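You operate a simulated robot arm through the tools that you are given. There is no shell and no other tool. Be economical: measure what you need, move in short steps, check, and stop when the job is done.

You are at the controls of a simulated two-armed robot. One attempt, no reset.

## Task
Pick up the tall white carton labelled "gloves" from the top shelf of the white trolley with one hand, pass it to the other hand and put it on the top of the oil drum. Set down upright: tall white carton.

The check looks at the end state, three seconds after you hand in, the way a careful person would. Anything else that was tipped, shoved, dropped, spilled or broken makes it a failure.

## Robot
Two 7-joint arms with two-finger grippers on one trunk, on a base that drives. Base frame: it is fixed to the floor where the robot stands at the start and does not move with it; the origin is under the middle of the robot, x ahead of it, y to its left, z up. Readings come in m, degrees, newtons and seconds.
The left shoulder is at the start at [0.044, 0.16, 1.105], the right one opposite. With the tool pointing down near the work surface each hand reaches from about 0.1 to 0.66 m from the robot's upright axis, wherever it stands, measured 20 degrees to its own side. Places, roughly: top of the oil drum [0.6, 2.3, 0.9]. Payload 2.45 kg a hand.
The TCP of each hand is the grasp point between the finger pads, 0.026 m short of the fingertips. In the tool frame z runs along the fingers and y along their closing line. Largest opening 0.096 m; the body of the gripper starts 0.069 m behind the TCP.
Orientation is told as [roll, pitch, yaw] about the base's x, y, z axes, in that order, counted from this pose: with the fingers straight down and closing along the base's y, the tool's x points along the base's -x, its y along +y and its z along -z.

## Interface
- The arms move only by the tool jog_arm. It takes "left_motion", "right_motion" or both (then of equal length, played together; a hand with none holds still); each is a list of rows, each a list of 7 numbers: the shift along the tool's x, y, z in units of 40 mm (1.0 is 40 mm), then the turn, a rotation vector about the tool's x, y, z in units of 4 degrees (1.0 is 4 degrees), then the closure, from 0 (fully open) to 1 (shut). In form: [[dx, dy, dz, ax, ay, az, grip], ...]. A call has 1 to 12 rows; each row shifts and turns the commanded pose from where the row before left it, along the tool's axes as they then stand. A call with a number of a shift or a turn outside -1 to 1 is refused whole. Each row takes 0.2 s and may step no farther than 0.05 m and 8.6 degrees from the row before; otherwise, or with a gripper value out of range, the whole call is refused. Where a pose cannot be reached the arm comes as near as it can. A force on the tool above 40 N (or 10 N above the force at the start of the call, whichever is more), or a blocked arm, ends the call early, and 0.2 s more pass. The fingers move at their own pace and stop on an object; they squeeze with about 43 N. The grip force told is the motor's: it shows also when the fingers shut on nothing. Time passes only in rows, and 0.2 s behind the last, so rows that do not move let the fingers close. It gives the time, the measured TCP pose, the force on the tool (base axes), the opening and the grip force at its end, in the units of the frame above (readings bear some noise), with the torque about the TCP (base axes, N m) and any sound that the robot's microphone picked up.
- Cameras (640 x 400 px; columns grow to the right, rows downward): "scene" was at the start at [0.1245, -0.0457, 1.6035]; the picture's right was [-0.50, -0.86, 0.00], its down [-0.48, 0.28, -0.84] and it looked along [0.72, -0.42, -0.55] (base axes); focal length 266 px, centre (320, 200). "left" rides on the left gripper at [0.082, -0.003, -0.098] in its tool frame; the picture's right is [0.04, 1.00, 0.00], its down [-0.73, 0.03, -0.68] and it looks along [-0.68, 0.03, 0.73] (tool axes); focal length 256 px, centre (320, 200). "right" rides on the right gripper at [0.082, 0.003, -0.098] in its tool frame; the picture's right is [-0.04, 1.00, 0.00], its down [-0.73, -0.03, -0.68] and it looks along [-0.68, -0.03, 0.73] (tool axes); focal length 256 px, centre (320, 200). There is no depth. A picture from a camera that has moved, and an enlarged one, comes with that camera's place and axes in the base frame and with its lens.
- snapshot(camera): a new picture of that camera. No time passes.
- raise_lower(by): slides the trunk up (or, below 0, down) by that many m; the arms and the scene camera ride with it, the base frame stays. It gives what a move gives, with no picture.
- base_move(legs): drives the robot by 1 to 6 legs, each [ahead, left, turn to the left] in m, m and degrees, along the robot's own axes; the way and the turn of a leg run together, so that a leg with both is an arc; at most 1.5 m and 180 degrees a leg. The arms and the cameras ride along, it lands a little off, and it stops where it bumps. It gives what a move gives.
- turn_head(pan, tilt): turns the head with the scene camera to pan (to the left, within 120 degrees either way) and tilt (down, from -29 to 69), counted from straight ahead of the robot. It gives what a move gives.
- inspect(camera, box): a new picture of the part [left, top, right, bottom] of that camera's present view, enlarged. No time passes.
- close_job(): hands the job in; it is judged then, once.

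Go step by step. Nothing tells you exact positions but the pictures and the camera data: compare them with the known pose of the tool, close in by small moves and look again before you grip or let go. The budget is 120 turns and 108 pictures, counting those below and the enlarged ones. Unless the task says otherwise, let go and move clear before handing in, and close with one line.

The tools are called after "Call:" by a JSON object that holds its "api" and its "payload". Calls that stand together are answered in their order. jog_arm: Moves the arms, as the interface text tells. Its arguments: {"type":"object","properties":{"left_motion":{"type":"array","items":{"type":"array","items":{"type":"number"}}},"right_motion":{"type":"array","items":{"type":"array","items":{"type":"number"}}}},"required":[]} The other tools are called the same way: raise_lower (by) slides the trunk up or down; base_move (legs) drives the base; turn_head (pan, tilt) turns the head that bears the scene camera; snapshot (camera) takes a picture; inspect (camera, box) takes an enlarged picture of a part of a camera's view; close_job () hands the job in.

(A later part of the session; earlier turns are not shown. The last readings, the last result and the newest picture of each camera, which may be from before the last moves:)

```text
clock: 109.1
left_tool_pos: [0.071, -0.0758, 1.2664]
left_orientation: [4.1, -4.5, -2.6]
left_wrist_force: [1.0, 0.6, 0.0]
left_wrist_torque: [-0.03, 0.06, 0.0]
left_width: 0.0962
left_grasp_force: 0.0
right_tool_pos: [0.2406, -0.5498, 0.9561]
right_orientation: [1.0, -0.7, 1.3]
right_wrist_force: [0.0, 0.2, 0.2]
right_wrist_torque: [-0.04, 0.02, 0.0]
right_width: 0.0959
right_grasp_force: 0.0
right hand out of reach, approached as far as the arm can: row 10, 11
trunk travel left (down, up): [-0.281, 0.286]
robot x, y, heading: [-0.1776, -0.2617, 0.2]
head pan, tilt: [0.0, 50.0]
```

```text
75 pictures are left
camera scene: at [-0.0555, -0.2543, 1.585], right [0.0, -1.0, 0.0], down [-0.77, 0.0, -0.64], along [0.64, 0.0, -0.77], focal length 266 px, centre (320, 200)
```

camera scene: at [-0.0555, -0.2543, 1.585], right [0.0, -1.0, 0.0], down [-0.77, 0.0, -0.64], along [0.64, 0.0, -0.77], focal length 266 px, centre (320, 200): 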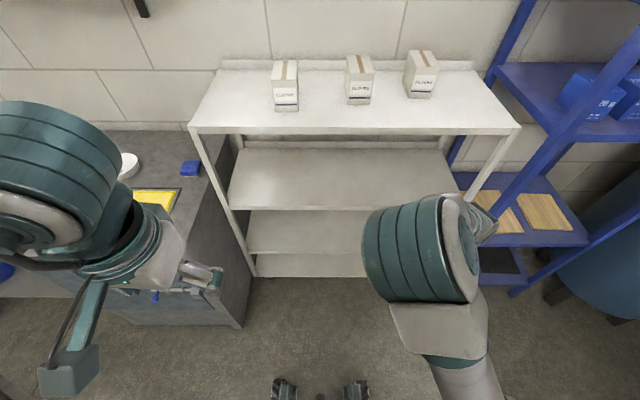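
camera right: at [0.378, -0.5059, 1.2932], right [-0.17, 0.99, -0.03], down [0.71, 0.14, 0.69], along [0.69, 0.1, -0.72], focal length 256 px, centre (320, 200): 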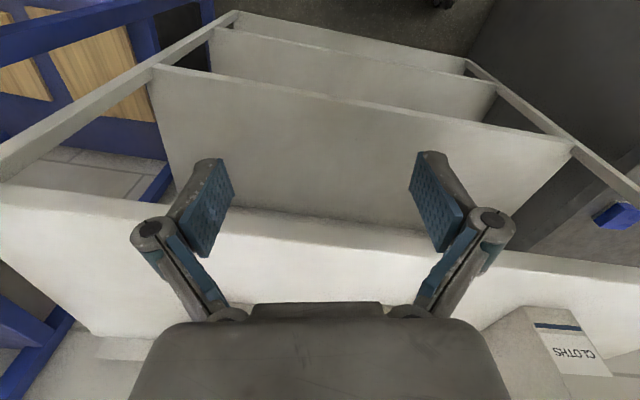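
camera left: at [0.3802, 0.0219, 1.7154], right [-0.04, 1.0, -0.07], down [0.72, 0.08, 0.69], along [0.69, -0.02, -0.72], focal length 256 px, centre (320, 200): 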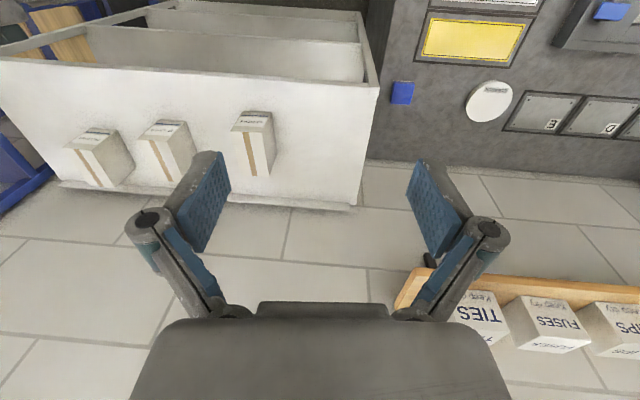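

Gentle moves work smoothly. The inward limit lies at about y −0.29 relative to the robot. I'll test whether turning the tool to positive or negative yaw lets it go further in.

Call:
{"api": "jog_arm", "payload": {"right_motion": [[0, 0, 0, 0, 0, -1, 0], [0, 0, 0, 0, 0, -1, 0], [0, 0, 0, 0, 0, -1, 0], [0, 0, 0, 0, 0, -1, 0], [0, 0, 0, 0, 0, -1, 0], [0, 0, 0, 0, 0, -1, 0], [0, 0, 0, 0, 0, -1, 0], [0.3, 0.4, 0, 0, 0, 0, 0], [0.3, 0.4, 0, 0, 0, 0, 0], [0.3, 0.4, 0, 0, 0, 0, 0], [0.3, 0.4, 0, 0, 0, 0, 0], [0.3, 0.4, 0, 0, 0, 0, 0]]}}

Call:
{"api": "jog_arm", "payload": {"right_motion": [[0, 0, 0, 0, 0, -1, 0], [0, 0, 0, 0, 0, -1, 0], [0, 0, 0, 0, 0, -1, 0], [0, 0, 0, 0, 0, -1, 0], [0, 0, 0, 0, 0, -1, 0], [0, 0, 0, 0, 0, -1, 0], [0, 0, 0, 0, 0, -1, 0], [0, 0, 0, 0, 0, -1, 0], [-0.5, 0, 0, 0, 0, 0, 0], [-0.5, 0, 0, 0, 0, 0, 0]]}}

Call:
{"api": "snapshot", "payload": {"camera": "scene"}}

```text
clock: 111.7
left_tool_pos: [0.0713, -0.0871, 1.2687]
left_orientation: [4.7, -4.6, -2.8]
left_wrist_force: [0.4, 0.3, 0.1]
left_wrist_torque: [-0.02, 0.02, 0.01]
left_width: 0.0962
left_grasp_force: 0.0
right_tool_pos: [0.1487, -0.5652, 0.9529]
right_orientation: [1.7, -1.8, 28.7]
right_wrist_force: [0.0, 0.2, 0.0]
right_wrist_torque: [0.02, -0.03, 0.0]
right_width: 0.096
right_grasp_force: 0.2
right hand out of reach, approached as far as the arm can: row 8, 9, 10, 11, 12
trunk travel left (down, up): [-0.281, 0.286]
robot x, y, heading: [-0.1752, -0.2641, -0.1]
head pan, tilt: [0.0, 50.0]
```

```text
clock: 113.9
left_tool_pos: [0.0722, -0.1111, 1.2695]
left_orientation: [5.3, -4.4, -2.8]
left_wrist_force: [-0.1, -0.3, 0.0]
left_wrist_torque: [0.01, -0.02, -0.02]
left_width: 0.0962
left_grasp_force: 0.0
right_tool_pos: [0.1722, -0.5836, 0.9507]
right_orientation: [0.6, -2.2, 61.0]
right_wrist_force: [-0.5, 0.3, -0.7]
right_wrist_torque: [0.04, 0.01, 0.01]
right_width: 0.096
right_grasp_force: 0.2
right hand out of reach, approached as far as the arm can: row 9, 10
trunk travel left (down, up): [-0.281, 0.286]
robot x, y, heading: [-0.1782, -0.272, 0.2]
head pan, tilt: [0.0, 50.0]
```

```text
74 pictures are left
camera scene: at [-0.0531, -0.2486, 1.5846], right [0.0, -1.0, 0.01], down [-0.77, -0.01, -0.64], along [0.64, -0.01, -0.77], focal length 266 px, centre (320, 200)
```

scene: 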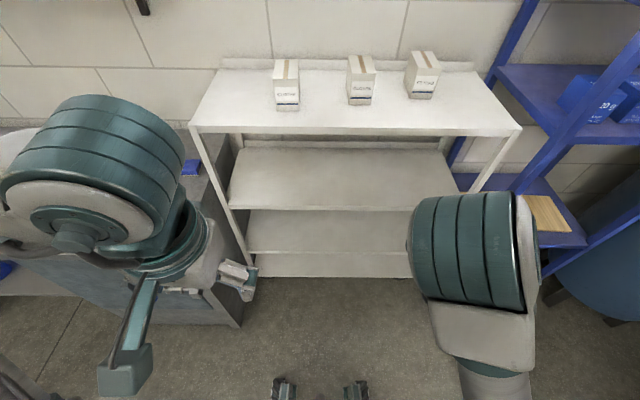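

Yaw turns are free on the right hand. The left hand works inward and the right hand outward, so the left should pick and the right should place. I'll test whether the left hand can yaw −90° for a handover on the right side of the robot.

Call:
{"api": "jog_arm", "payload": {"left_motion": [[-0.3, 0, 0, 0, 0, 1, 0], [-0.3, 0, 0, 0, 0, 1, 0], [-0.3, 0, 0, 0, 0, 1, 0], [-0.3, 0, 0, 0, 0, 1, 0], [-0.3, 0, 0, 0, 0, 1, 0], [-0.3, 0, 0, 0, 0, 1, 0], [0, 0, 0, 0, 0, 1, 0], [0, 0, 0, 0, 0, 1, 0], [0, 0, 0, 0, 0, 1, 0], [0, 0, 0, 0, 0, 1, 0], [0, 0, 0, 0, 0, 1, 0], [0, 0, 0, 0, 0, 1, 0]]}}

Call:
{"api": "jog_arm", "payload": {"left_motion": [[0, 0, 0, 0, 0, 1, 0], [0, 0, 0, 0, 0, 1, 0], [0, 0, 0, 0, 0, 1, 0], [0, 0, 0, 0, 0, 1, 0], [0, 0, 0, 0, 0, 1, 0], [0, 0, 0, 0, 0, 1, 0], [0, 0, 0, 0, 0, 1, 0], [0, 0, 0, 0, 0, 1, 0], [0, 0, 0, 0, 0, 1, 0], [0, 0, 0, 0, 0, 1, 0], [0, 0, 0, 0, 0, 0, 0]]}}

Call:
{"api": "snapshot", "payload": {"camera": "scene"}}

```text
clock: 116.5
left_tool_pos: [0.1418, -0.1008, 1.27]
left_orientation: [6.0, 0.3, -50.5]
left_wrist_force: [-0.7, -0.9, 0.5]
left_wrist_torque: [-0.09, 0.01, 0.01]
left_width: 0.0958
left_grasp_force: 0.0
right_tool_pos: [0.1711, -0.5634, 0.9547]
right_orientation: [0.1, -1.4, 61.1]
right_wrist_force: [0.0, 0.0, -0.1]
right_wrist_torque: [0.01, 0.02, -0.01]
right_width: 0.0961
right_grasp_force: 0.0
trunk travel left (down, up): [-0.281, 0.286]
robot x, y, heading: [-0.1755, -0.2631, -0.1]
head pan, tilt: [0.0, 50.0]
```

```text
clock: 119.1
left_tool_pos: [0.0913, -0.0964, 1.2231]
left_orientation: [4.8, 2.4, -89.9]
left_wrist_force: [-0.2, 0.4, 0.6]
left_wrist_torque: [-0.07, 0.04, 0.0]
left_width: 0.0957
left_grasp_force: 0.0
left hand out of reach, approached as far as the arm can: row 5, 6, 7, 8, 9, 10
right_tool_pos: [0.1695, -0.5269, 0.9645]
right_orientation: [-0.9, -0.3, 61.4]
right_wrist_force: [-0.2, -0.1, -0.3]
right_wrist_torque: [-0.03, 0.0, 0.02]
right_width: 0.096
right_grasp_force: 0.1
trunk travel left (down, up): [-0.281, 0.286]
robot x, y, heading: [-0.1796, -0.2558, -0.1]
head pan, tilt: [0.0, 50.0]
stopped in row 11 (left hand): the arm was blocked; the commanded pose is now the measured one
```

```text
73 pictures are left
camera scene: at [-0.0543, -0.1997, 1.5839], right [0.0, -1.0, 0.03], down [-0.77, -0.03, -0.64], along [0.64, -0.02, -0.77], focal length 266 px, centre (320, 200)
```

scene: 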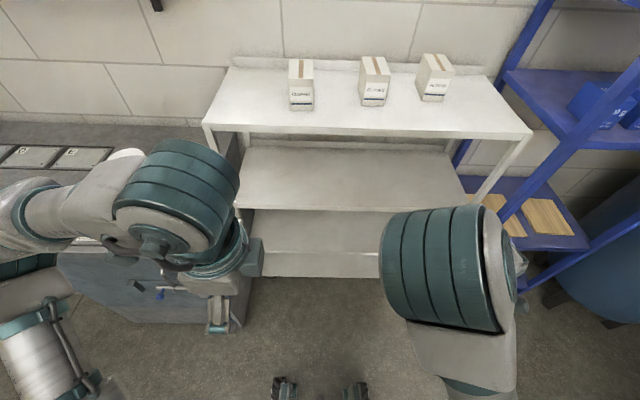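

The left hand reached yaw −90°. Now I'll move it toward −y and tilt its fingers toward −y as a handover rehearsal.

Call:
{"api": "jog_arm", "payload": {"left_motion": [[-0.6, 0.15, 0.3, 0, -1, 0, 0], [-0.6, 0.15, 0.3, 0, -1, 0, 0], [-0.6, 0.15, 0.3, 0, -1, 0, 0], [-0.6, 0.15, 0.3, 0, -1, 0, 0], [-0.6, 0.15, 0.3, 0, -1, 0, 0], [-0.6, 0.15, 0.3, 0, -1, 0, 0], [0, 0, 0, 0, -1, 0, 0], [0, 0, 0, 0, -1, 0, 0], [0, 0, 0, 0, -1, 0, 0], [0, 0, 0, 0, 0, 0, 0], [0, 0, 0, 0, 0, 0, 0]]}}

Call:
{"api": "snapshot", "payload": {"camera": "scene"}}

```text
clock: 121.5
left_tool_pos: [0.1301, -0.2632, 1.174]
left_orientation: [5.8, -32.5, -93.4]
left_wrist_force: [0.4, -0.1, 0.2]
left_wrist_torque: [0.03, 0.01, -0.04]
left_width: 0.0959
left_grasp_force: 0.1
right_tool_pos: [0.1674, -0.5427, 0.9573]
right_orientation: [0.6, -3.4, 59.4]
right_wrist_force: [0.2, 0.9, -0.2]
right_wrist_torque: [-0.05, -0.03, 0.0]
right_width: 0.0961
right_grasp_force: 0.0
trunk travel left (down, up): [-0.281, 0.286]
robot x, y, heading: [-0.1753, -0.258, -0.3]
head pan, tilt: [0.0, 50.0]
```

```text
72 pictures are left
camera scene: at [-0.0545, -0.2563, 1.585], right [0.0, -1.0, 0.0], down [-0.77, 0.0, -0.64], along [0.64, 0.0, -0.77], focal length 266 px, centre (320, 200)
```

scene: 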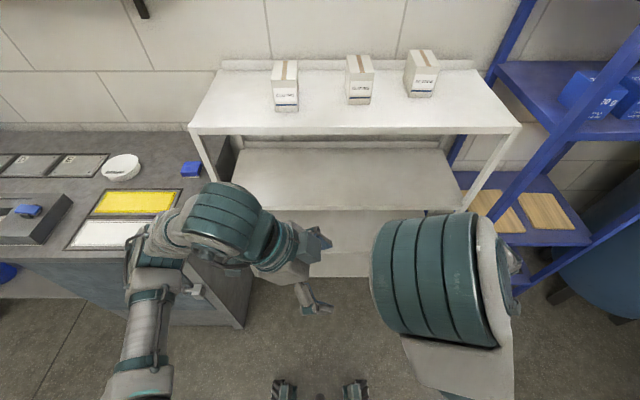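

The left hand moves well in this pose. I'll do the mirror rehearsal with the right hand: yaw to 90°, then tilt its fingers toward +y.

Call:
{"api": "jog_arm", "payload": {"right_motion": [[0, 0, 0, 0, 0, -1, 0], [0, 0, 0, 0, 0, -1, 0], [0, 0, 0, 0, 0, -1, 0], [0, 0, 0, 0, 0, -1, 0], [0, 0, 0, 0, 0, -1, 0], [0, 0, 0, 0, 0, -1, 0], [0, 0, 0, 0, 0, -1, 0], [0, 0, 0, 0, -1, 0, 0], [0, 0, 0, 0, -1, 0, 0], [0, 0, 0, 0, -1, 0, 0], [0, 0, 0, 0, -1, 0, 0], [0, 0, 0, 0, -1, 0, 0]]}}

Call:
{"api": "jog_arm", "payload": {"right_motion": [[-0.4, 0, -0.3, 0, 0, 0, 0], [-0.4, 0, -0.3, 0, 0, 0, 0], [-0.4, 0, -0.3, 0, 0, 0, 0], [-0.4, 0, -0.3, 0, 0, 0, 0]]}}

Call:
{"api": "snapshot", "payload": {"camera": "scene"}}

```text
clock: 124.1
left_tool_pos: [0.1293, -0.2687, 1.1733]
left_orientation: [5.9, -32.2, -93.5]
left_wrist_force: [-0.1, 0.8, -0.5]
left_wrist_torque: [0.0, 0.05, -0.01]
left_width: 0.0959
left_grasp_force: 0.1
right_tool_pos: [0.1675, -0.5578, 0.9587]
right_orientation: [-0.9, -21.2, 89.4]
right_wrist_force: [-0.5, 1.2, 0.5]
right_wrist_torque: [-0.07, 0.0, -0.01]
right_width: 0.0961
right_grasp_force: 0.1
right hand out of reach, approached as far as the arm can: row 1
trunk travel left (down, up): [-0.281, 0.286]
robot x, y, heading: [-0.1739, -0.2537, 0.3]
head pan, tilt: [0.0, 50.0]
```

```text
clock: 125.3
left_tool_pos: [0.1291, -0.2554, 1.1748]
left_orientation: [5.9, -32.6, -93.4]
left_wrist_force: [0.0, 0.1, 1.1]
left_wrist_torque: [0.01, 0.03, 0.0]
left_width: 0.0962
left_grasp_force: 0.1
right_tool_pos: [0.1665, -0.5031, 1.0294]
right_orientation: [-1.1, -20.6, 89.6]
right_wrist_force: [0.1, -0.1, -0.4]
right_wrist_torque: [0.0, -0.03, 0.04]
right_width: 0.0962
right_grasp_force: 0.1
trunk travel left (down, up): [-0.281, 0.286]
robot x, y, heading: [-0.1744, -0.2501, 0.0]
head pan, tilt: [0.0, 50.0]
stopped in row 4 (right hand): the arm was blocked; the commanded pose is now the measured one
```

```text
71 pictures are left
camera scene: at [-0.0532, -0.2217, 1.5846], right [0.0, -1.0, 0.02], down [-0.77, -0.01, -0.64], along [0.64, -0.01, -0.77], focal length 266 px, centre (320, 200)
```

scene: 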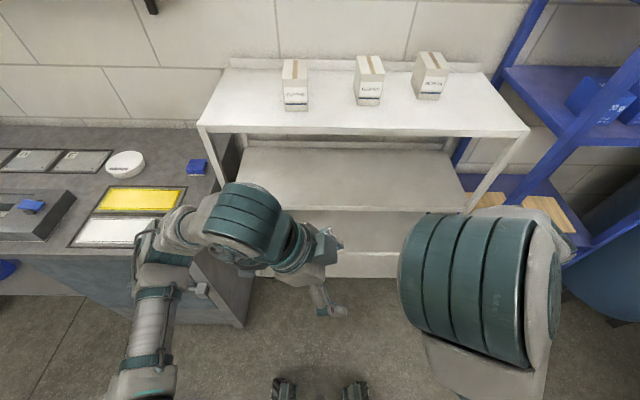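

Both hands can meet there, so the handover plan works: left picks, right takes and places. Now I'll retract the right hand out and back, and turn the left hand back to yaw 0 while keeping its tilt.

Call:
{"api": "jog_arm", "payload": {"right_motion": [[0.4, 0.4, 0, 0, 0, 0, 0], [0.4, 0.4, 0, 0, 0, 0, 0], [0.4, 0.4, 0, 0, 0, 0, 0], [0.4, 0.4, 0, 0, 0, 0, 0], [0.4, 0.4, 0, 0, 0, 0, 0], [0.4, 0.4, 0, 0, 0, 0, 0], [0, 0, 0, 0, 0, 0, 0], [0, 0, 0, 0, 0, 0, 0], [0, 0, 0, 0, 0, 0, 0], [0, 0, 0, 0, 0, 0, 0], [0, 0, 0, 0, 0, 0, 0], [0, 0, 0, 0, 0, 0, 0]], "left_motion": [[0, 0, 0, -0.53, 0, -0.85, 0], [0, 0, 0, -0.53, 0, -0.85, 0], [0, 0, 0, -0.53, 0, -0.85, 0], [0, 0, 0, -0.53, 0, -0.85, 0], [0, 0, 0, -0.53, 0, -0.85, 0], [0, 0, 0, -0.53, 0, -0.85, 0], [0, 0, 0, -0.53, 0, -0.85, 0], [0, 0, 0, -0.53, 0, -0.85, 0], [0, 0, 0, -0.53, 0, -0.85, 0], [0, 0, 0, -0.53, 0, -0.85, 0], [0, 0, 0, -0.53, 0, -0.85, 0], [0, 0, 0, -0.53, 0, -0.85, 0]]}}

Call:
{"api": "jog_arm", "payload": {"left_motion": [[0, 0, 0, -0.53, 0, -0.85, 0], [0, 0, 0, -0.53, 0, -0.85, 0], [0, 0, 0, -0.53, 0, -0.85, 0], [0, 0, 0, -0.53, 0, -0.85, 0], [0, 0, 0, -0.53, 0, -0.85, 0], [0, 0, 0, -0.53, 0, -0.85, 0], [0, 0, 0, -0.53, 0, -0.85, 0], [0, 0, 0, -0.53, 0, -0.85, 0], [0, 0, 0, -0.53, 0, -0.85, 0], [0, 0, 0, -0.53, 0, -0.85, 0], [0, 0, 0, -0.53, 0, -0.85, 0], [0, 0, 0, 0, 0, 0, 0]]}}

Call:
{"api": "snapshot", "payload": {"camera": "scene"}}

```text
clock: 127.9
left_tool_pos: [0.1283, -0.2519, 1.1745]
left_orientation: [3.2, -36.3, -43.7]
left_wrist_force: [1.0, 1.2, 0.6]
left_wrist_torque: [-0.01, 0.03, 0.0]
left_width: 0.0961
left_grasp_force: 0.1
right_tool_pos: [0.0697, -0.5864, 0.9956]
right_orientation: [-1.1, -20.5, 89.7]
right_wrist_force: [0.4, -0.3, -0.5]
right_wrist_torque: [-0.01, 0.02, -0.01]
right_width: 0.096
right_grasp_force: 0.1
trunk travel left (down, up): [-0.281, 0.286]
robot x, y, heading: [-0.1739, -0.2472, 0.3]
head pan, tilt: [0.0, 50.0]
```

```text
clock: 130.5
left_tool_pos: [0.1278, -0.2478, 1.1754]
left_orientation: [-1.7, -36.9, 3.1]
left_wrist_force: [-0.1, 0.3, 0.6]
left_wrist_torque: [-0.03, 0.08, 0.0]
left_width: 0.0959
left_grasp_force: 0.1
right_tool_pos: [0.0701, -0.5841, 0.9976]
right_orientation: [-1.1, -20.4, 89.8]
right_wrist_force: [0.3, 1.0, 0.4]
right_wrist_torque: [-0.02, -0.01, 0.0]
right_width: 0.0958
right_grasp_force: 0.1
trunk travel left (down, up): [-0.281, 0.286]
robot x, y, heading: [-0.173, -0.2512, 0.5]
head pan, tilt: [0.0, 50.0]
```

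```text
70 pictures are left
camera scene: at [-0.0544, -0.2203, 1.5847], right [0.0, -1.0, 0.02], down [-0.77, -0.01, -0.64], along [0.64, -0.01, -0.77], focal length 266 px, centre (320, 200)
```

scene: 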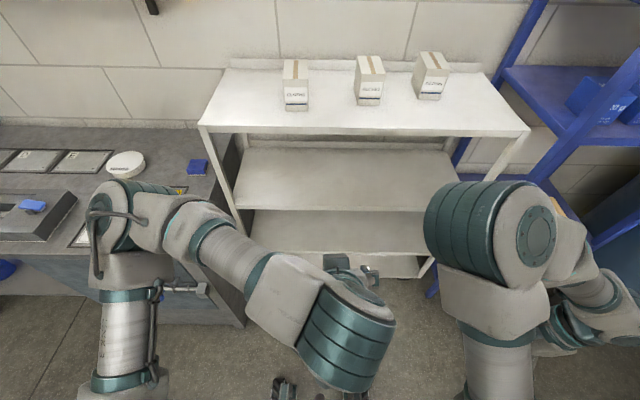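

Both arms look good now. I'll move the left hand forward and up to the pre-grasp height while still back from the trolley.

Call:
{"api": "jog_arm", "payload": {"left_motion": [[-0.61, -0.36, 0.05, 0, 0, 0, 0], [-0.61, -0.36, 0.05, 0, 0, 0, 0], [-0.61, -0.36, 0.05, 0, 0, 0, 0], [-0.61, -0.36, 0.05, 0, 0, 0, 0], [-0.61, -0.36, 0.05, 0, 0, 0, 0], [-0.61, -0.36, 0.05, 0, 0, 0, 0], [-0.61, -0.36, 0.05, 0, 0, 0, 0], [-0.61, -0.36, 0.05, 0, 0, 0, 0], [-0.61, -0.36, 0.05, 0, 0, 0, 0], [0, 0, 0, 0, 0, 0, 0], [0, 0, 0, 0, 0, 0, 0], [0, 0, 0, 0, 0, 0, 0]]}}

Call:
{"api": "snapshot", "payload": {"camera": "scene"}}

```text
clock: 131.5
left_tool_pos: [0.2079, -0.3223, 1.2269]
left_orientation: [0.0, -37.1, 1.9]
left_wrist_force: [0.1, -0.6, -0.4]
left_wrist_torque: [0.05, -0.01, 0.01]
left_width: 0.0958
left_grasp_force: 0.0
right_tool_pos: [0.0666, -0.6047, 0.9888]
right_orientation: [-1.1, -21.8, 89.2]
right_wrist_force: [-0.4, 0.9, -0.8]
right_wrist_torque: [0.04, -0.01, -0.01]
right_width: 0.096
right_grasp_force: 0.0
trunk travel left (down, up): [-0.281, 0.286]
robot x, y, heading: [-0.1779, -0.2484, -0.1]
head pan, tilt: [0.0, 50.0]
stopped in row 5 (left hand): the force on the tool passed its limit at 62 N (the readings are from after the stop); the commanded pose is now the measured one
```

```text
69 pictures are left
camera scene: at [-0.0539, -0.2463, 1.585], right [0.0, -1.0, 0.0], down [-0.77, 0.0, -0.64], along [0.64, 0.0, -0.77], focal length 266 px, centre (320, 200)
```

scene: 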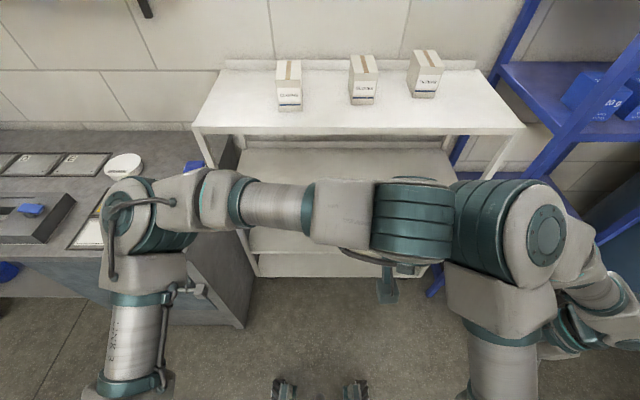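

The left wrist touched the right elbow, which juts inward. I'll back the left hand off and shift the base right, so the left hand needn't cross so far.

Call:
{"api": "jog_arm", "payload": {"left_motion": [[0, 0.5, 0, 0, 0, 0, 0], [0, 0.5, 0, 0, 0, 0, 0], [0, 0.5, 0, 0, 0, 0, 0], [0, 0.5, 0, 0, 0, 0, 0], [0, 0.5, 0, 0, 0, 0, 0], [0, 0, 0, 0, 0, 0, 0], [0, 0, 0, 0, 0, 0, 0], [0, 0, 0, 0, 0, 0, 0]]}}

Call:
{"api": "base_move", "payload": {"legs": [[0, -0.16, 0]]}}

Call:
{"api": "jog_arm", "payload": {"left_motion": [[-0.5, 0.2, 0, 0, 0, 0, 0], [-0.5, 0.2, 0, 0, 0, 0, 0], [-0.5, 0.2, 0, 0, 0, 0, 0], [-0.5, 0.2, 0, 0, 0, 0, 0], [-0.5, 0.2, 0, 0, 0, 0, 0], [-0.5, 0, 0, 0, 0, 0, 0], [0, 0, 0, 0, 0, 0, 0], [0, 0, 0, 0, 0, 0, 0]]}}

Call:
{"api": "snapshot", "payload": {"camera": "scene"}}

```text
clock: 133.3
left_tool_pos: [0.2058, -0.2292, 1.2287]
left_orientation: [0.3, -37.2, 1.6]
left_wrist_force: [0.3, 0.0, 0.6]
left_wrist_torque: [0.01, -0.02, 0.03]
left_width: 0.0962
left_grasp_force: 0.1
right_tool_pos: [0.0673, -0.6095, 0.988]
right_orientation: [-1.1, -21.9, 89.2]
right_wrist_force: [0.2, -0.1, -0.2]
right_wrist_torque: [0.06, -0.04, -0.01]
right_width: 0.0959
right_grasp_force: 0.0
trunk travel left (down, up): [-0.281, 0.286]
robot x, y, heading: [-0.177, -0.254, 0.3]
head pan, tilt: [0.0, 50.0]
```

```text
clock: 134.8
left_tool_pos: [0.2101, -0.3227, 1.2259]
left_orientation: [-3.0, -36.7, 3.7]
left_wrist_force: [1.7, 2.1, 0.7]
left_wrist_torque: [-0.12, 0.18, -0.11]
left_width: 0.096
left_grasp_force: 0.1
right_tool_pos: [0.0692, -0.7138, 1.0026]
right_orientation: [-0.9, -19.4, 89.3]
right_wrist_force: [1.0, 0.8, 0.9]
right_wrist_torque: [-0.15, 0.05, 0.04]
right_width: 0.0959
right_grasp_force: 0.0
trunk travel left (down, up): [-0.281, 0.286]
robot x, y, heading: [-0.1756, -0.4015, -0.0]
head pan, tilt: [0.0, 50.0]
```

```text
clock: 136.8
left_tool_pos: [0.2917, -0.375, 1.3066]
left_orientation: [2.7, -37.5, 0.2]
left_wrist_force: [-1.2, -1.9, -1.2]
left_wrist_torque: [0.15, -0.16, 0.12]
left_width: 0.0958
left_grasp_force: 0.0
right_tool_pos: [0.0584, -0.787, 0.9785]
right_orientation: [-1.5, -23.7, 89.2]
right_wrist_force: [-1.1, 0.6, -1.7]
right_wrist_torque: [0.05, -0.04, -0.02]
right_width: 0.096
right_grasp_force: 0.0
trunk travel left (down, up): [-0.281, 0.286]
robot x, y, heading: [-0.1779, -0.3949, 0.1]
head pan, tilt: [0.0, 50.0]
stopped in row 8 (left hand): the arm was blocked; the commanded pose is now the measured one
```

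```text
68 pictures are left
camera scene: at [-0.054, -0.414, 1.5848], right [0.0, -1.0, -0.01], down [-0.77, 0.01, -0.64], along [0.64, 0.01, -0.77], focal length 266 px, centre (320, 200)
```

scene: 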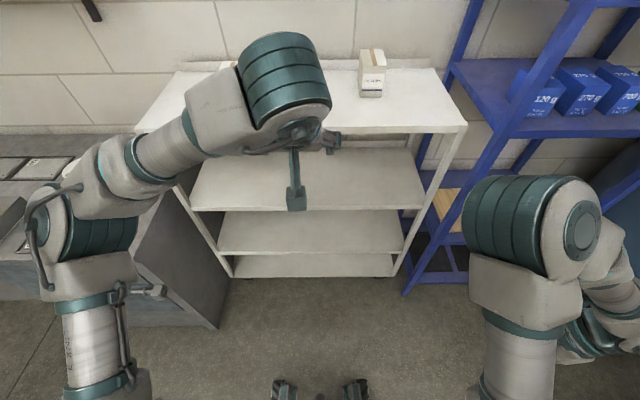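

The left arm is in a good posture, lined up with the gloves carton. I'll pull the right hand back a bit to clear the rack post, then drive forward part-way.

Call:
{"api": "jog_arm", "payload": {"right_motion": [[0, 0.5, 0, 0, 0, 0, 0], [0, 0.5, 0, 0, 0, 0, 0], [0, 0.5, 0, 0, 0, 0, 0], [0, 0.5, 0, 0, 0, 0, 0], [0, 0, 0, 0, 0, 0, 0], [0, 0, 0, 0, 0, 0, 0], [0, 0, 0, 0, 0, 0, 0]]}}

Call:
{"api": "base_move", "payload": {"legs": [[0.2, 0, 0]]}}

Call:
{"api": "turn_head", "payload": {"pan": -10, "tilt": 45}}

Call:
{"api": "snapshot", "payload": {"camera": "scene"}}

Call:
{"api": "snapshot", "payload": {"camera": "left"}}

```text
clock: 138.3
left_tool_pos: [0.294, -0.3093, 1.3037]
left_orientation: [-0.5, -37.3, 2.6]
left_wrist_force: [1.7, 0.7, 0.0]
left_wrist_torque: [-0.06, 0.09, -0.05]
left_width: 0.096
left_grasp_force: 0.1
right_tool_pos: [-0.012, -0.7508, 0.9958]
right_orientation: [-1.4, -21.2, 89.6]
right_wrist_force: [0.5, -0.1, 0.1]
right_wrist_torque: [0.01, 0.04, 0.04]
right_width: 0.0963
right_grasp_force: 0.1
right hand out of reach, approached as far as the arm can: row 3, 4
trunk travel left (down, up): [-0.281, 0.286]
robot x, y, heading: [-0.1757, -0.389, -0.3]
head pan, tilt: [0.0, 50.0]
```

```text
clock: 139.9
left_tool_pos: [0.4903, -0.2768, 1.3055]
left_orientation: [-2.1, -37.5, 3.4]
left_wrist_force: [2.5, 2.7, 0.9]
left_wrist_torque: [-0.16, 0.2, -0.1]
left_width: 0.0958
left_grasp_force: 0.1
right_tool_pos: [0.1817, -0.7231, 1.0046]
right_orientation: [-1.8, -20.4, 89.4]
right_wrist_force: [-1.2, 3.3, -0.5]
right_wrist_torque: [-0.2, -0.05, -0.04]
right_width: 0.0962
right_grasp_force: 0.1
trunk travel left (down, up): [-0.281, 0.286]
robot x, y, heading: [0.02, -0.3795, -0.2]
head pan, tilt: [0.0, 50.0]
```

```text
clock: 140.7
left_tool_pos: [0.4935, -0.3112, 1.3075]
left_orientation: [0.0, -37.4, 2.1]
left_wrist_force: [0.0, -1.1, 0.6]
left_wrist_torque: [-0.01, -0.01, 0.02]
left_width: 0.0962
left_grasp_force: 0.0
right_tool_pos: [0.1912, -0.759, 0.9974]
right_orientation: [-1.7, -20.5, 90.9]
right_wrist_force: [-0.3, -0.4, 0.2]
right_wrist_torque: [0.05, 0.04, 0.03]
right_width: 0.0961
right_grasp_force: 0.0
trunk travel left (down, up): [-0.281, 0.286]
robot x, y, heading: [0.0252, -0.3832, -0.3]
head pan, tilt: [-10.0, 45.0]
```

```text
67 pictures are left
camera scene: at [0.1494, -0.4179, 1.5912], right [-0.18, -0.98, -0.02], down [-0.7, 0.14, -0.7], along [0.69, -0.12, -0.71], focal length 266 px, centre (320, 200)
```

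scene: 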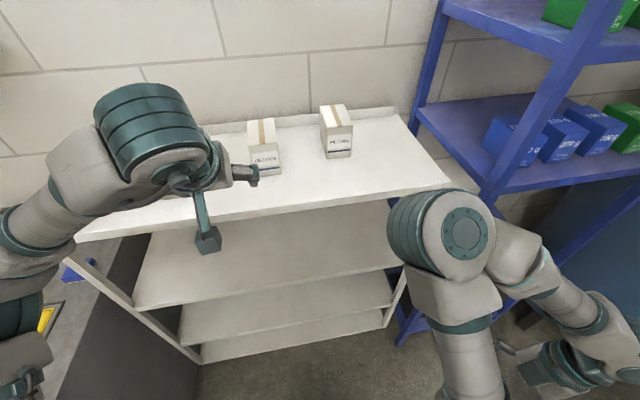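

```text
66 pictures are left
camera left: at [0.3679, -0.3197, 1.3353], right [-0.07, 1.0, -0.02], down [0.17, 0.04, 0.98], along [0.98, 0.06, -0.17], focal length 256 px, centre (320, 200)
```

left: 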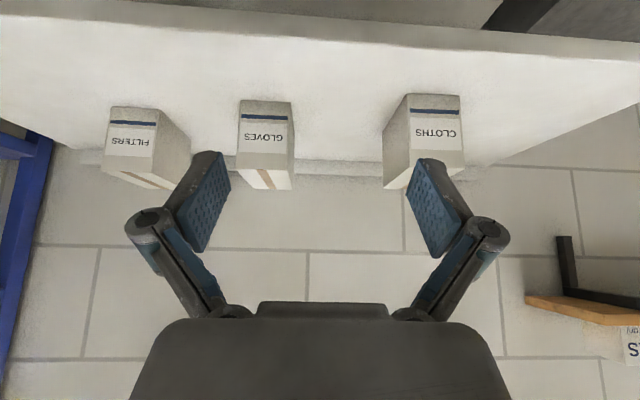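

The left camera view confirms the carton's front at x≈0.70, y≈−0.38. I'll drive 0.1 m more with a slight shift right, leaving the rest to the arm so the right elbow stays clear of the shelf.

Call:
{"api": "base_move", "payload": {"legs": [[0.1, -0.04, 0]]}}

Call:
{"api": "jog_arm", "payload": {"left_motion": [[0, 0, 0, 0, 0, 0, 0], [0, 0, 0, 0, 0, 0, 0], [0, 0, 0, 0, 0, 0, 0], [0, 0, 0, 0, 0, 0, 0], [0, 0, 0, 0, 0, 0, 0], [0, 0, 0, 0, 0, 0, 0], [0, 0, 0, 0, 0, 0, 0], [0, 0, 0, 0, 0, 0, 0]]}}

Call:
{"api": "snapshot", "payload": {"camera": "scene"}}

Call:
{"api": "snapshot", "payload": {"camera": "left"}}

```text
clock: 141.8
left_tool_pos: [0.5896, -0.282, 1.3052]
left_orientation: [-3.5, -37.4, 4.5]
left_wrist_force: [1.3, 3.4, 1.8]
left_wrist_torque: [-0.22, 0.2, -0.2]
left_width: 0.0961
left_grasp_force: 0.1
right_tool_pos: [0.2806, -0.7311, 1.0099]
right_orientation: [-2.0, -19.5, 89.1]
right_wrist_force: [-0.3, 4.6, -0.5]
right_wrist_torque: [-0.44, -0.07, -0.04]
right_width: 0.0957
right_grasp_force: 0.2
trunk travel left (down, up): [-0.281, 0.286]
robot x, y, heading: [0.1254, -0.4103, -0.4]
head pan, tilt: [-10.0, 45.0]
```

```text
clock: 143.8
left_tool_pos: [0.5848, -0.3589, 1.3112]
left_orientation: [1.2, -37.7, 1.7]
left_wrist_force: [-0.6, -1.9, -0.8]
left_wrist_torque: [0.08, -0.05, 0.07]
left_width: 0.0961
left_grasp_force: 0.1
right_tool_pos: [0.2756, -0.7839, 0.9881]
right_orientation: [-2.1, -23.6, 88.7]
right_wrist_force: [-0.6, -1.0, -0.2]
right_wrist_torque: [0.03, -0.05, 0.0]
right_width: 0.096
right_grasp_force: 0.0
trunk travel left (down, up): [-0.281, 0.286]
robot x, y, heading: [0.1213, -0.4026, -0.4]
head pan, tilt: [-10.0, 45.0]
stopped in row 8 (left hand): the arm was blocked; the commanded pose is now the measured one
```

```text
65 pictures are left
camera scene: at [0.2478, -0.41, 1.5919], right [-0.18, -0.98, 0.0], down [-0.7, 0.13, -0.71], along [0.69, -0.13, -0.71], focal length 266 px, centre (320, 200)
```

scene: 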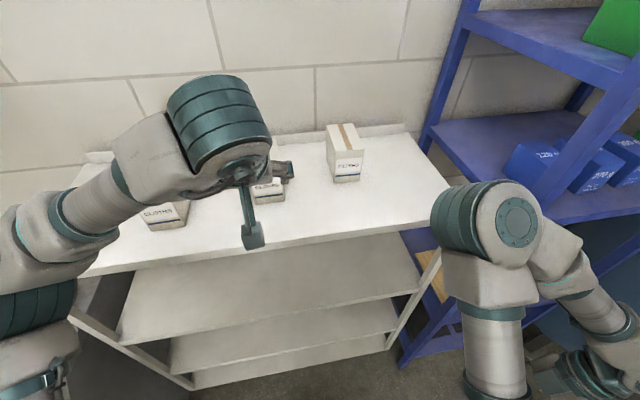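

```text
64 pictures are left
camera left: at [0.4602, -0.369, 1.34], right [-0.07, 1.0, -0.01], down [0.16, 0.02, 0.99], along [0.98, 0.07, -0.16], focal length 256 px, centre (320, 200)
```

left: 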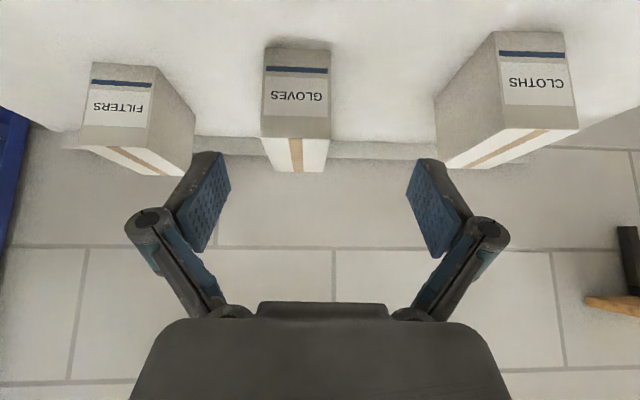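

The fingers are lined up with the carton, well above it. I'll wait for the rocking to die out and check the rest pose.

Call:
{"api": "turn_head", "payload": {"pan": -60, "tilt": 45}}

Call:
{"api": "turn_head", "payload": {"pan": -10, "tilt": 45}}

Call:
{"api": "turn_head", "payload": {"pan": -60, "tilt": 45}}

Call:
{"api": "turn_head", "payload": {"pan": -10, "tilt": 45}}

```text
clock: 145.0
left_tool_pos: [0.5859, -0.3678, 1.3117]
left_orientation: [1.5, -37.7, 1.3]
left_wrist_force: [-0.6, 0.2, -1.4]
left_wrist_torque: [0.06, -0.1, 0.05]
left_width: 0.0959
left_grasp_force: 0.0
right_tool_pos: [0.2813, -0.8037, 0.9863]
right_orientation: [-2.1, -22.6, 90.3]
right_wrist_force: [0.5, -2.4, 0.4]
right_wrist_torque: [0.16, 0.02, -0.02]
right_width: 0.0961
right_grasp_force: 0.1
trunk travel left (down, up): [-0.281, 0.286]
robot x, y, heading: [0.1229, -0.4029, -0.2]
head pan, tilt: [-60.0, 45.0]
```

```text
clock: 146.2
left_tool_pos: [0.59, -0.2808, 1.3088]
left_orientation: [-2.7, -37.4, 4.2]
left_wrist_force: [1.9, 2.2, 0.7]
left_wrist_torque: [-0.18, 0.16, -0.06]
left_width: 0.0961
left_grasp_force: 0.1
right_tool_pos: [0.2791, -0.7256, 1.0043]
right_orientation: [-2.1, -20.7, 89.2]
right_wrist_force: [-0.3, 2.4, -2.5]
right_wrist_torque: [-0.13, -0.1, -0.03]
right_width: 0.0959
right_grasp_force: 0.0
trunk travel left (down, up): [-0.281, 0.286]
robot x, y, heading: [0.1208, -0.3826, -0.3]
head pan, tilt: [-10.0, 45.0]
```

```text
clock: 147.4
left_tool_pos: [0.5871, -0.3575, 1.3129]
left_orientation: [0.8, -37.8, 2.0]
left_wrist_force: [0.1, -0.4, -0.1]
left_wrist_torque: [0.07, -0.05, 0.04]
left_width: 0.0959
left_grasp_force: 0.1
right_tool_pos: [0.2764, -0.7841, 0.988]
right_orientation: [-1.9, -23.6, 88.8]
right_wrist_force: [-1.3, -0.2, 0.4]
right_wrist_torque: [0.0, -0.02, 0.01]
right_width: 0.0958
right_grasp_force: 0.1
trunk travel left (down, up): [-0.281, 0.286]
robot x, y, heading: [0.1218, -0.4016, -0.7]
head pan, tilt: [-60.0, 45.0]
```

```text
clock: 148.6
left_tool_pos: [0.5878, -0.3808, 1.3105]
left_orientation: [2.2, -37.6, 1.2]
left_wrist_force: [-1.7, 0.5, -1.2]
left_wrist_torque: [-0.07, -0.17, -0.02]
left_width: 0.0958
left_grasp_force: 0.1
right_tool_pos: [0.2835, -0.8144, 0.9837]
right_orientation: [-1.9, -23.3, 90.4]
right_wrist_force: [2.1, -1.6, 1.1]
right_wrist_torque: [0.14, 0.27, 0.09]
right_width: 0.096
right_grasp_force: 0.0
trunk travel left (down, up): [-0.281, 0.286]
robot x, y, heading: [0.1205, -0.4072, -0.1]
head pan, tilt: [-10.0, 45.0]
```

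The load is too near the centre, so it keeps flipping. I'll move the right hand well out to the right, in the free space in front of the rack, to bias the robot to one side.

Call:
{"api": "jog_arm", "payload": {"right_motion": [[0.4, 0, -0.16, 0, 0, 0, 0], [0.5, 0, -0.2, 0, 0, 0, 0], [0.5, 0, -0.2, 0, 0, 0, 0], [0.5, 0, -0.2, 0, 0, 0, 0], [0.5, 0, -0.2, 0, 0, 0, 0], [0.5, 0, -0.2, 0, 0, 0, 0], [0.5, 0, -0.2, 0, 0, 0, 0], [0.5, 0, -0.2, 0, 0, 0, 0], [0.5, 0, -0.2, 0, 0, 0, 0], [0.4, 0, -0.16, 0, 0, 0, 0], [0, 0, 0, 0, 0, 0, 0], [0, 0, 0, 0, 0, 0, 0]]}}

Call:
{"api": "turn_head", "payload": {"pan": -20, "tilt": 45}}

Call:
{"api": "turn_head", "payload": {"pan": -30, "tilt": 45}}

Call:
{"api": "turn_head", "payload": {"pan": -35, "tilt": 45}}

Call:
{"api": "snapshot", "payload": {"camera": "scene"}}

```text
clock: 151.4
left_tool_pos: [0.583, -0.3479, 1.3125]
left_orientation: [0.0, -37.8, 2.3]
left_wrist_force: [-0.3, 0.8, -0.6]
left_wrist_torque: [-0.04, 0.01, -0.04]
left_width: 0.0961
left_grasp_force: 0.0
right_tool_pos: [0.2677, -0.9837, 0.9889]
right_orientation: [-2.2, -22.7, 88.7]
right_wrist_force: [0.1, 0.9, 0.2]
right_wrist_torque: [-0.03, 0.02, -0.01]
right_width: 0.0959
right_grasp_force: 0.0
trunk travel left (down, up): [-0.281, 0.286]
robot x, y, heading: [0.1227, -0.4069, -0.3]
head pan, tilt: [-10.0, 45.0]
stopped in row 12 (right hand): the arm was blocked; the commanded pose is now the measured one
```

```text
clock: 152.1
left_tool_pos: [0.5823, -0.3935, 1.314]
left_orientation: [2.4, -37.9, 0.6]
left_wrist_force: [-1.6, -1.9, -0.5]
left_wrist_torque: [0.16, -0.12, 0.12]
left_width: 0.0958
left_grasp_force: 0.0
right_tool_pos: [0.2655, -1.0183, 0.971]
right_orientation: [-2.2, -24.5, 88.6]
right_wrist_force: [-0.6, -0.2, -0.4]
right_wrist_torque: [0.0, -0.08, -0.02]
right_width: 0.0959
right_grasp_force: 0.0
trunk travel left (down, up): [-0.281, 0.286]
robot x, y, heading: [0.1227, -0.42, -0.4]
head pan, tilt: [-20.0, 45.0]
```

```text
clock: 152.8
left_tool_pos: [0.5835, -0.3863, 1.3139]
left_orientation: [1.9, -37.9, 0.9]
left_wrist_force: [-1.0, -2.0, -0.6]
left_wrist_torque: [0.11, -0.1, 0.07]
left_width: 0.0958
left_grasp_force: 0.1
right_tool_pos: [0.2666, -1.013, 0.9758]
right_orientation: [-2.1, -24.2, 88.5]
right_wrist_force: [0.0, 0.5, -0.4]
right_wrist_torque: [-0.01, -0.08, -0.03]
right_width: 0.0958
right_grasp_force: 0.2
trunk travel left (down, up): [-0.281, 0.286]
robot x, y, heading: [0.1207, -0.4151, -0.5]
head pan, tilt: [-30.0, 45.0]
```

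```text
clock: 153.5
left_tool_pos: [0.5843, -0.3091, 1.3095]
left_orientation: [-1.9, -37.6, 3.5]
left_wrist_force: [1.6, 1.8, 0.8]
left_wrist_torque: [-0.1, 0.11, -0.04]
left_width: 0.0958
left_grasp_force: 0.0
right_tool_pos: [0.2686, -0.9547, 1.0041]
right_orientation: [-2.0, -21.4, 88.8]
right_wrist_force: [1.2, 0.6, 0.3]
right_wrist_torque: [-0.01, 0.07, 0.04]
right_width: 0.096
right_grasp_force: 0.1
trunk travel left (down, up): [-0.281, 0.286]
robot x, y, heading: [0.124, -0.4002, -0.7]
head pan, tilt: [-35.0, 45.0]
```

```text
63 pictures are left
camera scene: at [0.2355, -0.3978, 1.5926], right [-0.58, -0.82, 0.03], down [-0.58, 0.39, -0.72], along [0.57, -0.43, -0.69], focal length 266 px, centre (320, 200)
```

scene: 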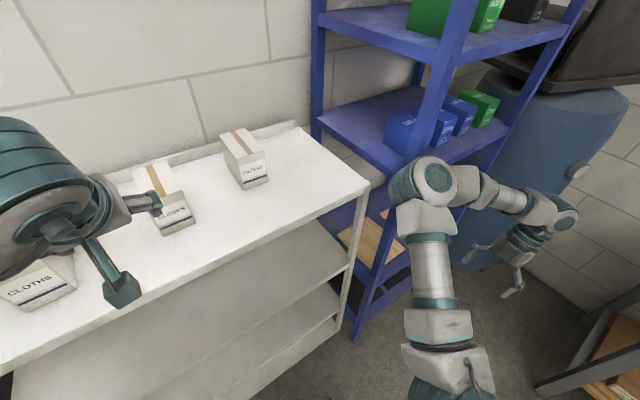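

Sampling the readings more carefully, it's a lightly damped sway with a period of about 1 s that fades over tens of seconds. The hands are clear, so I'll simply wait it out with long head sweeps.

Call:
{"api": "turn_head", "payload": {"pan": 110, "tilt": 45}}

Call:
{"api": "turn_head", "payload": {"pan": -110, "tilt": 45}}

Call:
{"api": "turn_head", "payload": {"pan": 110, "tilt": 45}}

Call:
{"api": "turn_head", "payload": {"pan": -110, "tilt": 45}}

Call:
{"api": "turn_head", "payload": {"pan": 110, "tilt": 45}}

Call:
{"api": "turn_head", "payload": {"pan": -110, "tilt": 45}}

Call:
{"api": "turn_head", "payload": {"pan": -10, "tilt": 45}}

Call:
{"api": "jog_arm", "payload": {"left_motion": [[0, 0, 0, 0, 0, 0, 0]]}}

Call:
{"api": "jog_arm", "payload": {"left_motion": [[0, 0, 0, 0, 0, 0, 0]]}}

Call:
{"api": "jog_arm", "payload": {"left_motion": [[0, 0, 0, 0, 0, 0, 0]]}}

```text
clock: 155.8
left_tool_pos: [0.5827, -0.3651, 1.3122]
left_orientation: [1.1, -37.8, 1.6]
left_wrist_force: [-0.4, -1.2, -0.2]
left_wrist_torque: [0.0, -0.04, 0.05]
left_width: 0.0958
left_grasp_force: 0.0
right_tool_pos: [0.2666, -0.9969, 0.9825]
right_orientation: [-2.1, -23.3, 88.8]
right_wrist_force: [-1.6, 0.4, 0.2]
right_wrist_torque: [0.02, -0.1, -0.04]
right_width: 0.0959
right_grasp_force: 0.1
trunk travel left (down, up): [-0.281, 0.286]
robot x, y, heading: [0.1207, -0.412, -0.4]
head pan, tilt: [110.0, 45.0]
```

```text
clock: 158.9
left_tool_pos: [0.5848, -0.3393, 1.3119]
left_orientation: [-0.4, -37.7, 2.6]
left_wrist_force: [0.0, 0.2, 0.4]
left_wrist_torque: [-0.06, 0.02, -0.02]
left_width: 0.0959
left_grasp_force: 0.1
right_tool_pos: [0.2668, -0.9769, 0.992]
right_orientation: [-2.1, -22.5, 88.7]
right_wrist_force: [0.4, 0.6, 0.8]
right_wrist_torque: [0.01, 0.02, 0.03]
right_width: 0.0962
right_grasp_force: 0.0
trunk travel left (down, up): [-0.281, 0.286]
robot x, y, heading: [0.1274, -0.4074, -0.3]
head pan, tilt: [-110.0, 45.0]
```

```text
clock: 162.1
left_tool_pos: [0.5812, -0.3504, 1.3136]
left_orientation: [0.3, -37.9, 2.0]
left_wrist_force: [-0.8, -0.4, 0.2]
left_wrist_torque: [0.03, -0.03, 0.08]
left_width: 0.096
left_grasp_force: 0.0
right_tool_pos: [0.2659, -0.9861, 0.9887]
right_orientation: [-2.3, -22.8, 88.6]
right_wrist_force: [-0.3, 0.9, 0.5]
right_wrist_torque: [-0.01, -0.06, -0.02]
right_width: 0.096
right_grasp_force: 0.2
trunk travel left (down, up): [-0.281, 0.286]
robot x, y, heading: [0.1235, -0.4082, -0.7]
head pan, tilt: [110.0, 45.0]
```

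```text
clock: 165.2
left_tool_pos: [0.5846, -0.3481, 1.3141]
left_orientation: [0.0, -37.9, 2.3]
left_wrist_force: [-1.2, 0.8, -0.2]
left_wrist_torque: [-0.03, 0.01, 0.01]
left_width: 0.0958
left_grasp_force: 0.0
right_tool_pos: [0.2676, -0.9841, 0.989]
right_orientation: [-2.1, -22.8, 88.7]
right_wrist_force: [0.9, -0.5, 0.1]
right_wrist_torque: [-0.01, 0.03, -0.01]
right_width: 0.0961
right_grasp_force: 0.0
trunk travel left (down, up): [-0.281, 0.286]
robot x, y, heading: [0.1186, -0.4088, -0.5]
head pan, tilt: [-110.0, 45.0]
```

```text
clock: 168.4
left_tool_pos: [0.5823, -0.3452, 1.3129]
left_orientation: [0.0, -38.0, 2.1]
left_wrist_force: [-0.5, -1.3, 0.5]
left_wrist_torque: [0.03, 0.02, 0.02]
left_width: 0.0958
left_grasp_force: 0.1
right_tool_pos: [0.2667, -0.9808, 0.9908]
right_orientation: [-2.2, -22.6, 88.9]
right_wrist_force: [-0.2, 0.3, -0.2]
right_wrist_torque: [0.03, -0.03, 0.01]
right_width: 0.0959
right_grasp_force: 0.1
trunk travel left (down, up): [-0.281, 0.286]
robot x, y, heading: [0.1217, -0.4088, -0.6]
head pan, tilt: [110.0, 45.0]
```

```text
clock: 171.6
left_tool_pos: [0.583, -0.3539, 1.3125]
left_orientation: [0.4, -37.9, 2.2]
left_wrist_force: [0.3, -0.5, 0.0]
left_wrist_torque: [0.01, -0.03, 0.01]
left_width: 0.0957
left_grasp_force: 0.1
right_tool_pos: [0.2673, -0.9892, 0.9864]
right_orientation: [-2.2, -23.3, 88.6]
right_wrist_force: [0.0, 0.5, 0.2]
right_wrist_torque: [-0.05, -0.02, -0.01]
right_width: 0.0959
right_grasp_force: 0.0
trunk travel left (down, up): [-0.281, 0.286]
robot x, y, heading: [0.1227, -0.4086, -0.3]
head pan, tilt: [-110.0, 45.0]
```

```text
clock: 173.3
left_tool_pos: [0.5856, -0.3363, 1.3115]
left_orientation: [-0.5, -37.7, 2.8]
left_wrist_force: [0.4, 0.6, 0.4]
left_wrist_torque: [-0.02, 0.06, 0.01]
left_width: 0.0959
left_grasp_force: 0.1
right_tool_pos: [0.2669, -0.9736, 0.9929]
right_orientation: [-2.1, -22.5, 88.8]
right_wrist_force: [1.6, 0.2, 0.3]
right_wrist_torque: [-0.02, 0.06, 0.06]
right_width: 0.0961
right_grasp_force: 0.1
trunk travel left (down, up): [-0.281, 0.286]
robot x, y, heading: [0.128, -0.4054, -0.4]
head pan, tilt: [-10.0, 45.0]
```

```text
clock: 173.9
left_tool_pos: [0.5748, -0.2791, 1.3107]
left_orientation: [-3.7, -38.0, 5.0]
left_wrist_force: [1.3, 1.8, 1.5]
left_wrist_torque: [-0.18, 0.1, -0.1]
left_width: 0.0962
left_grasp_force: 0.0
right_tool_pos: [0.2643, -0.9329, 1.0207]
right_orientation: [-2.7, -19.8, 89.3]
right_wrist_force: [0.0, 0.2, 1.4]
right_wrist_torque: [-0.06, 0.02, 0.03]
right_width: 0.0959
right_grasp_force: 0.0
trunk travel left (down, up): [-0.281, 0.286]
robot x, y, heading: [0.1216, -0.4073, -0.1]
head pan, tilt: [-10.0, 45.0]
stopped in row 1 (left hand): the arm was blocked; the commanded pose is now the measured one
```

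```text
clock: 174.5
left_tool_pos: [0.5702, -0.408, 1.3169]
left_orientation: [2.6, -38.3, 0.6]
left_wrist_force: [-1.0, -1.3, -0.1]
left_wrist_torque: [0.21, -0.12, 0.13]
left_width: 0.096
left_grasp_force: 0.0
right_tool_pos: [0.2594, -1.0325, 0.9717]
right_orientation: [-2.5, -24.5, 89.1]
right_wrist_force: [-1.4, -0.1, -0.2]
right_wrist_torque: [0.04, -0.13, -0.06]
right_width: 0.0962
right_grasp_force: 0.0
trunk travel left (down, up): [-0.281, 0.286]
robot x, y, heading: [0.1185, -0.4302, -0.4]
head pan, tilt: [-10.0, 45.0]
stopped in row 1 (left hand): the arm was blocked; the commanded pose is now the measured one
```

```text
clock: 175.1
left_tool_pos: [0.57, -0.346, 1.3167]
left_orientation: [-0.2, -38.4, 2.5]
left_wrist_force: [-0.4, -0.7, 0.0]
left_wrist_torque: [0.04, -0.05, 0.03]
left_width: 0.0957
left_grasp_force: 0.0
right_tool_pos: [0.2594, -0.9845, 0.995]
right_orientation: [-2.7, -22.5, 89.3]
right_wrist_force: [0.0, -0.2, -0.7]
right_wrist_torque: [0.05, -0.04, -0.02]
right_width: 0.0959
right_grasp_force: 0.1
trunk travel left (down, up): [-0.281, 0.286]
robot x, y, heading: [0.1212, -0.4194, -0.0]
head pan, tilt: [-10.0, 45.0]
stopped in row 1 (left hand): the arm was blocked; the commanded pose is now the measured one
```

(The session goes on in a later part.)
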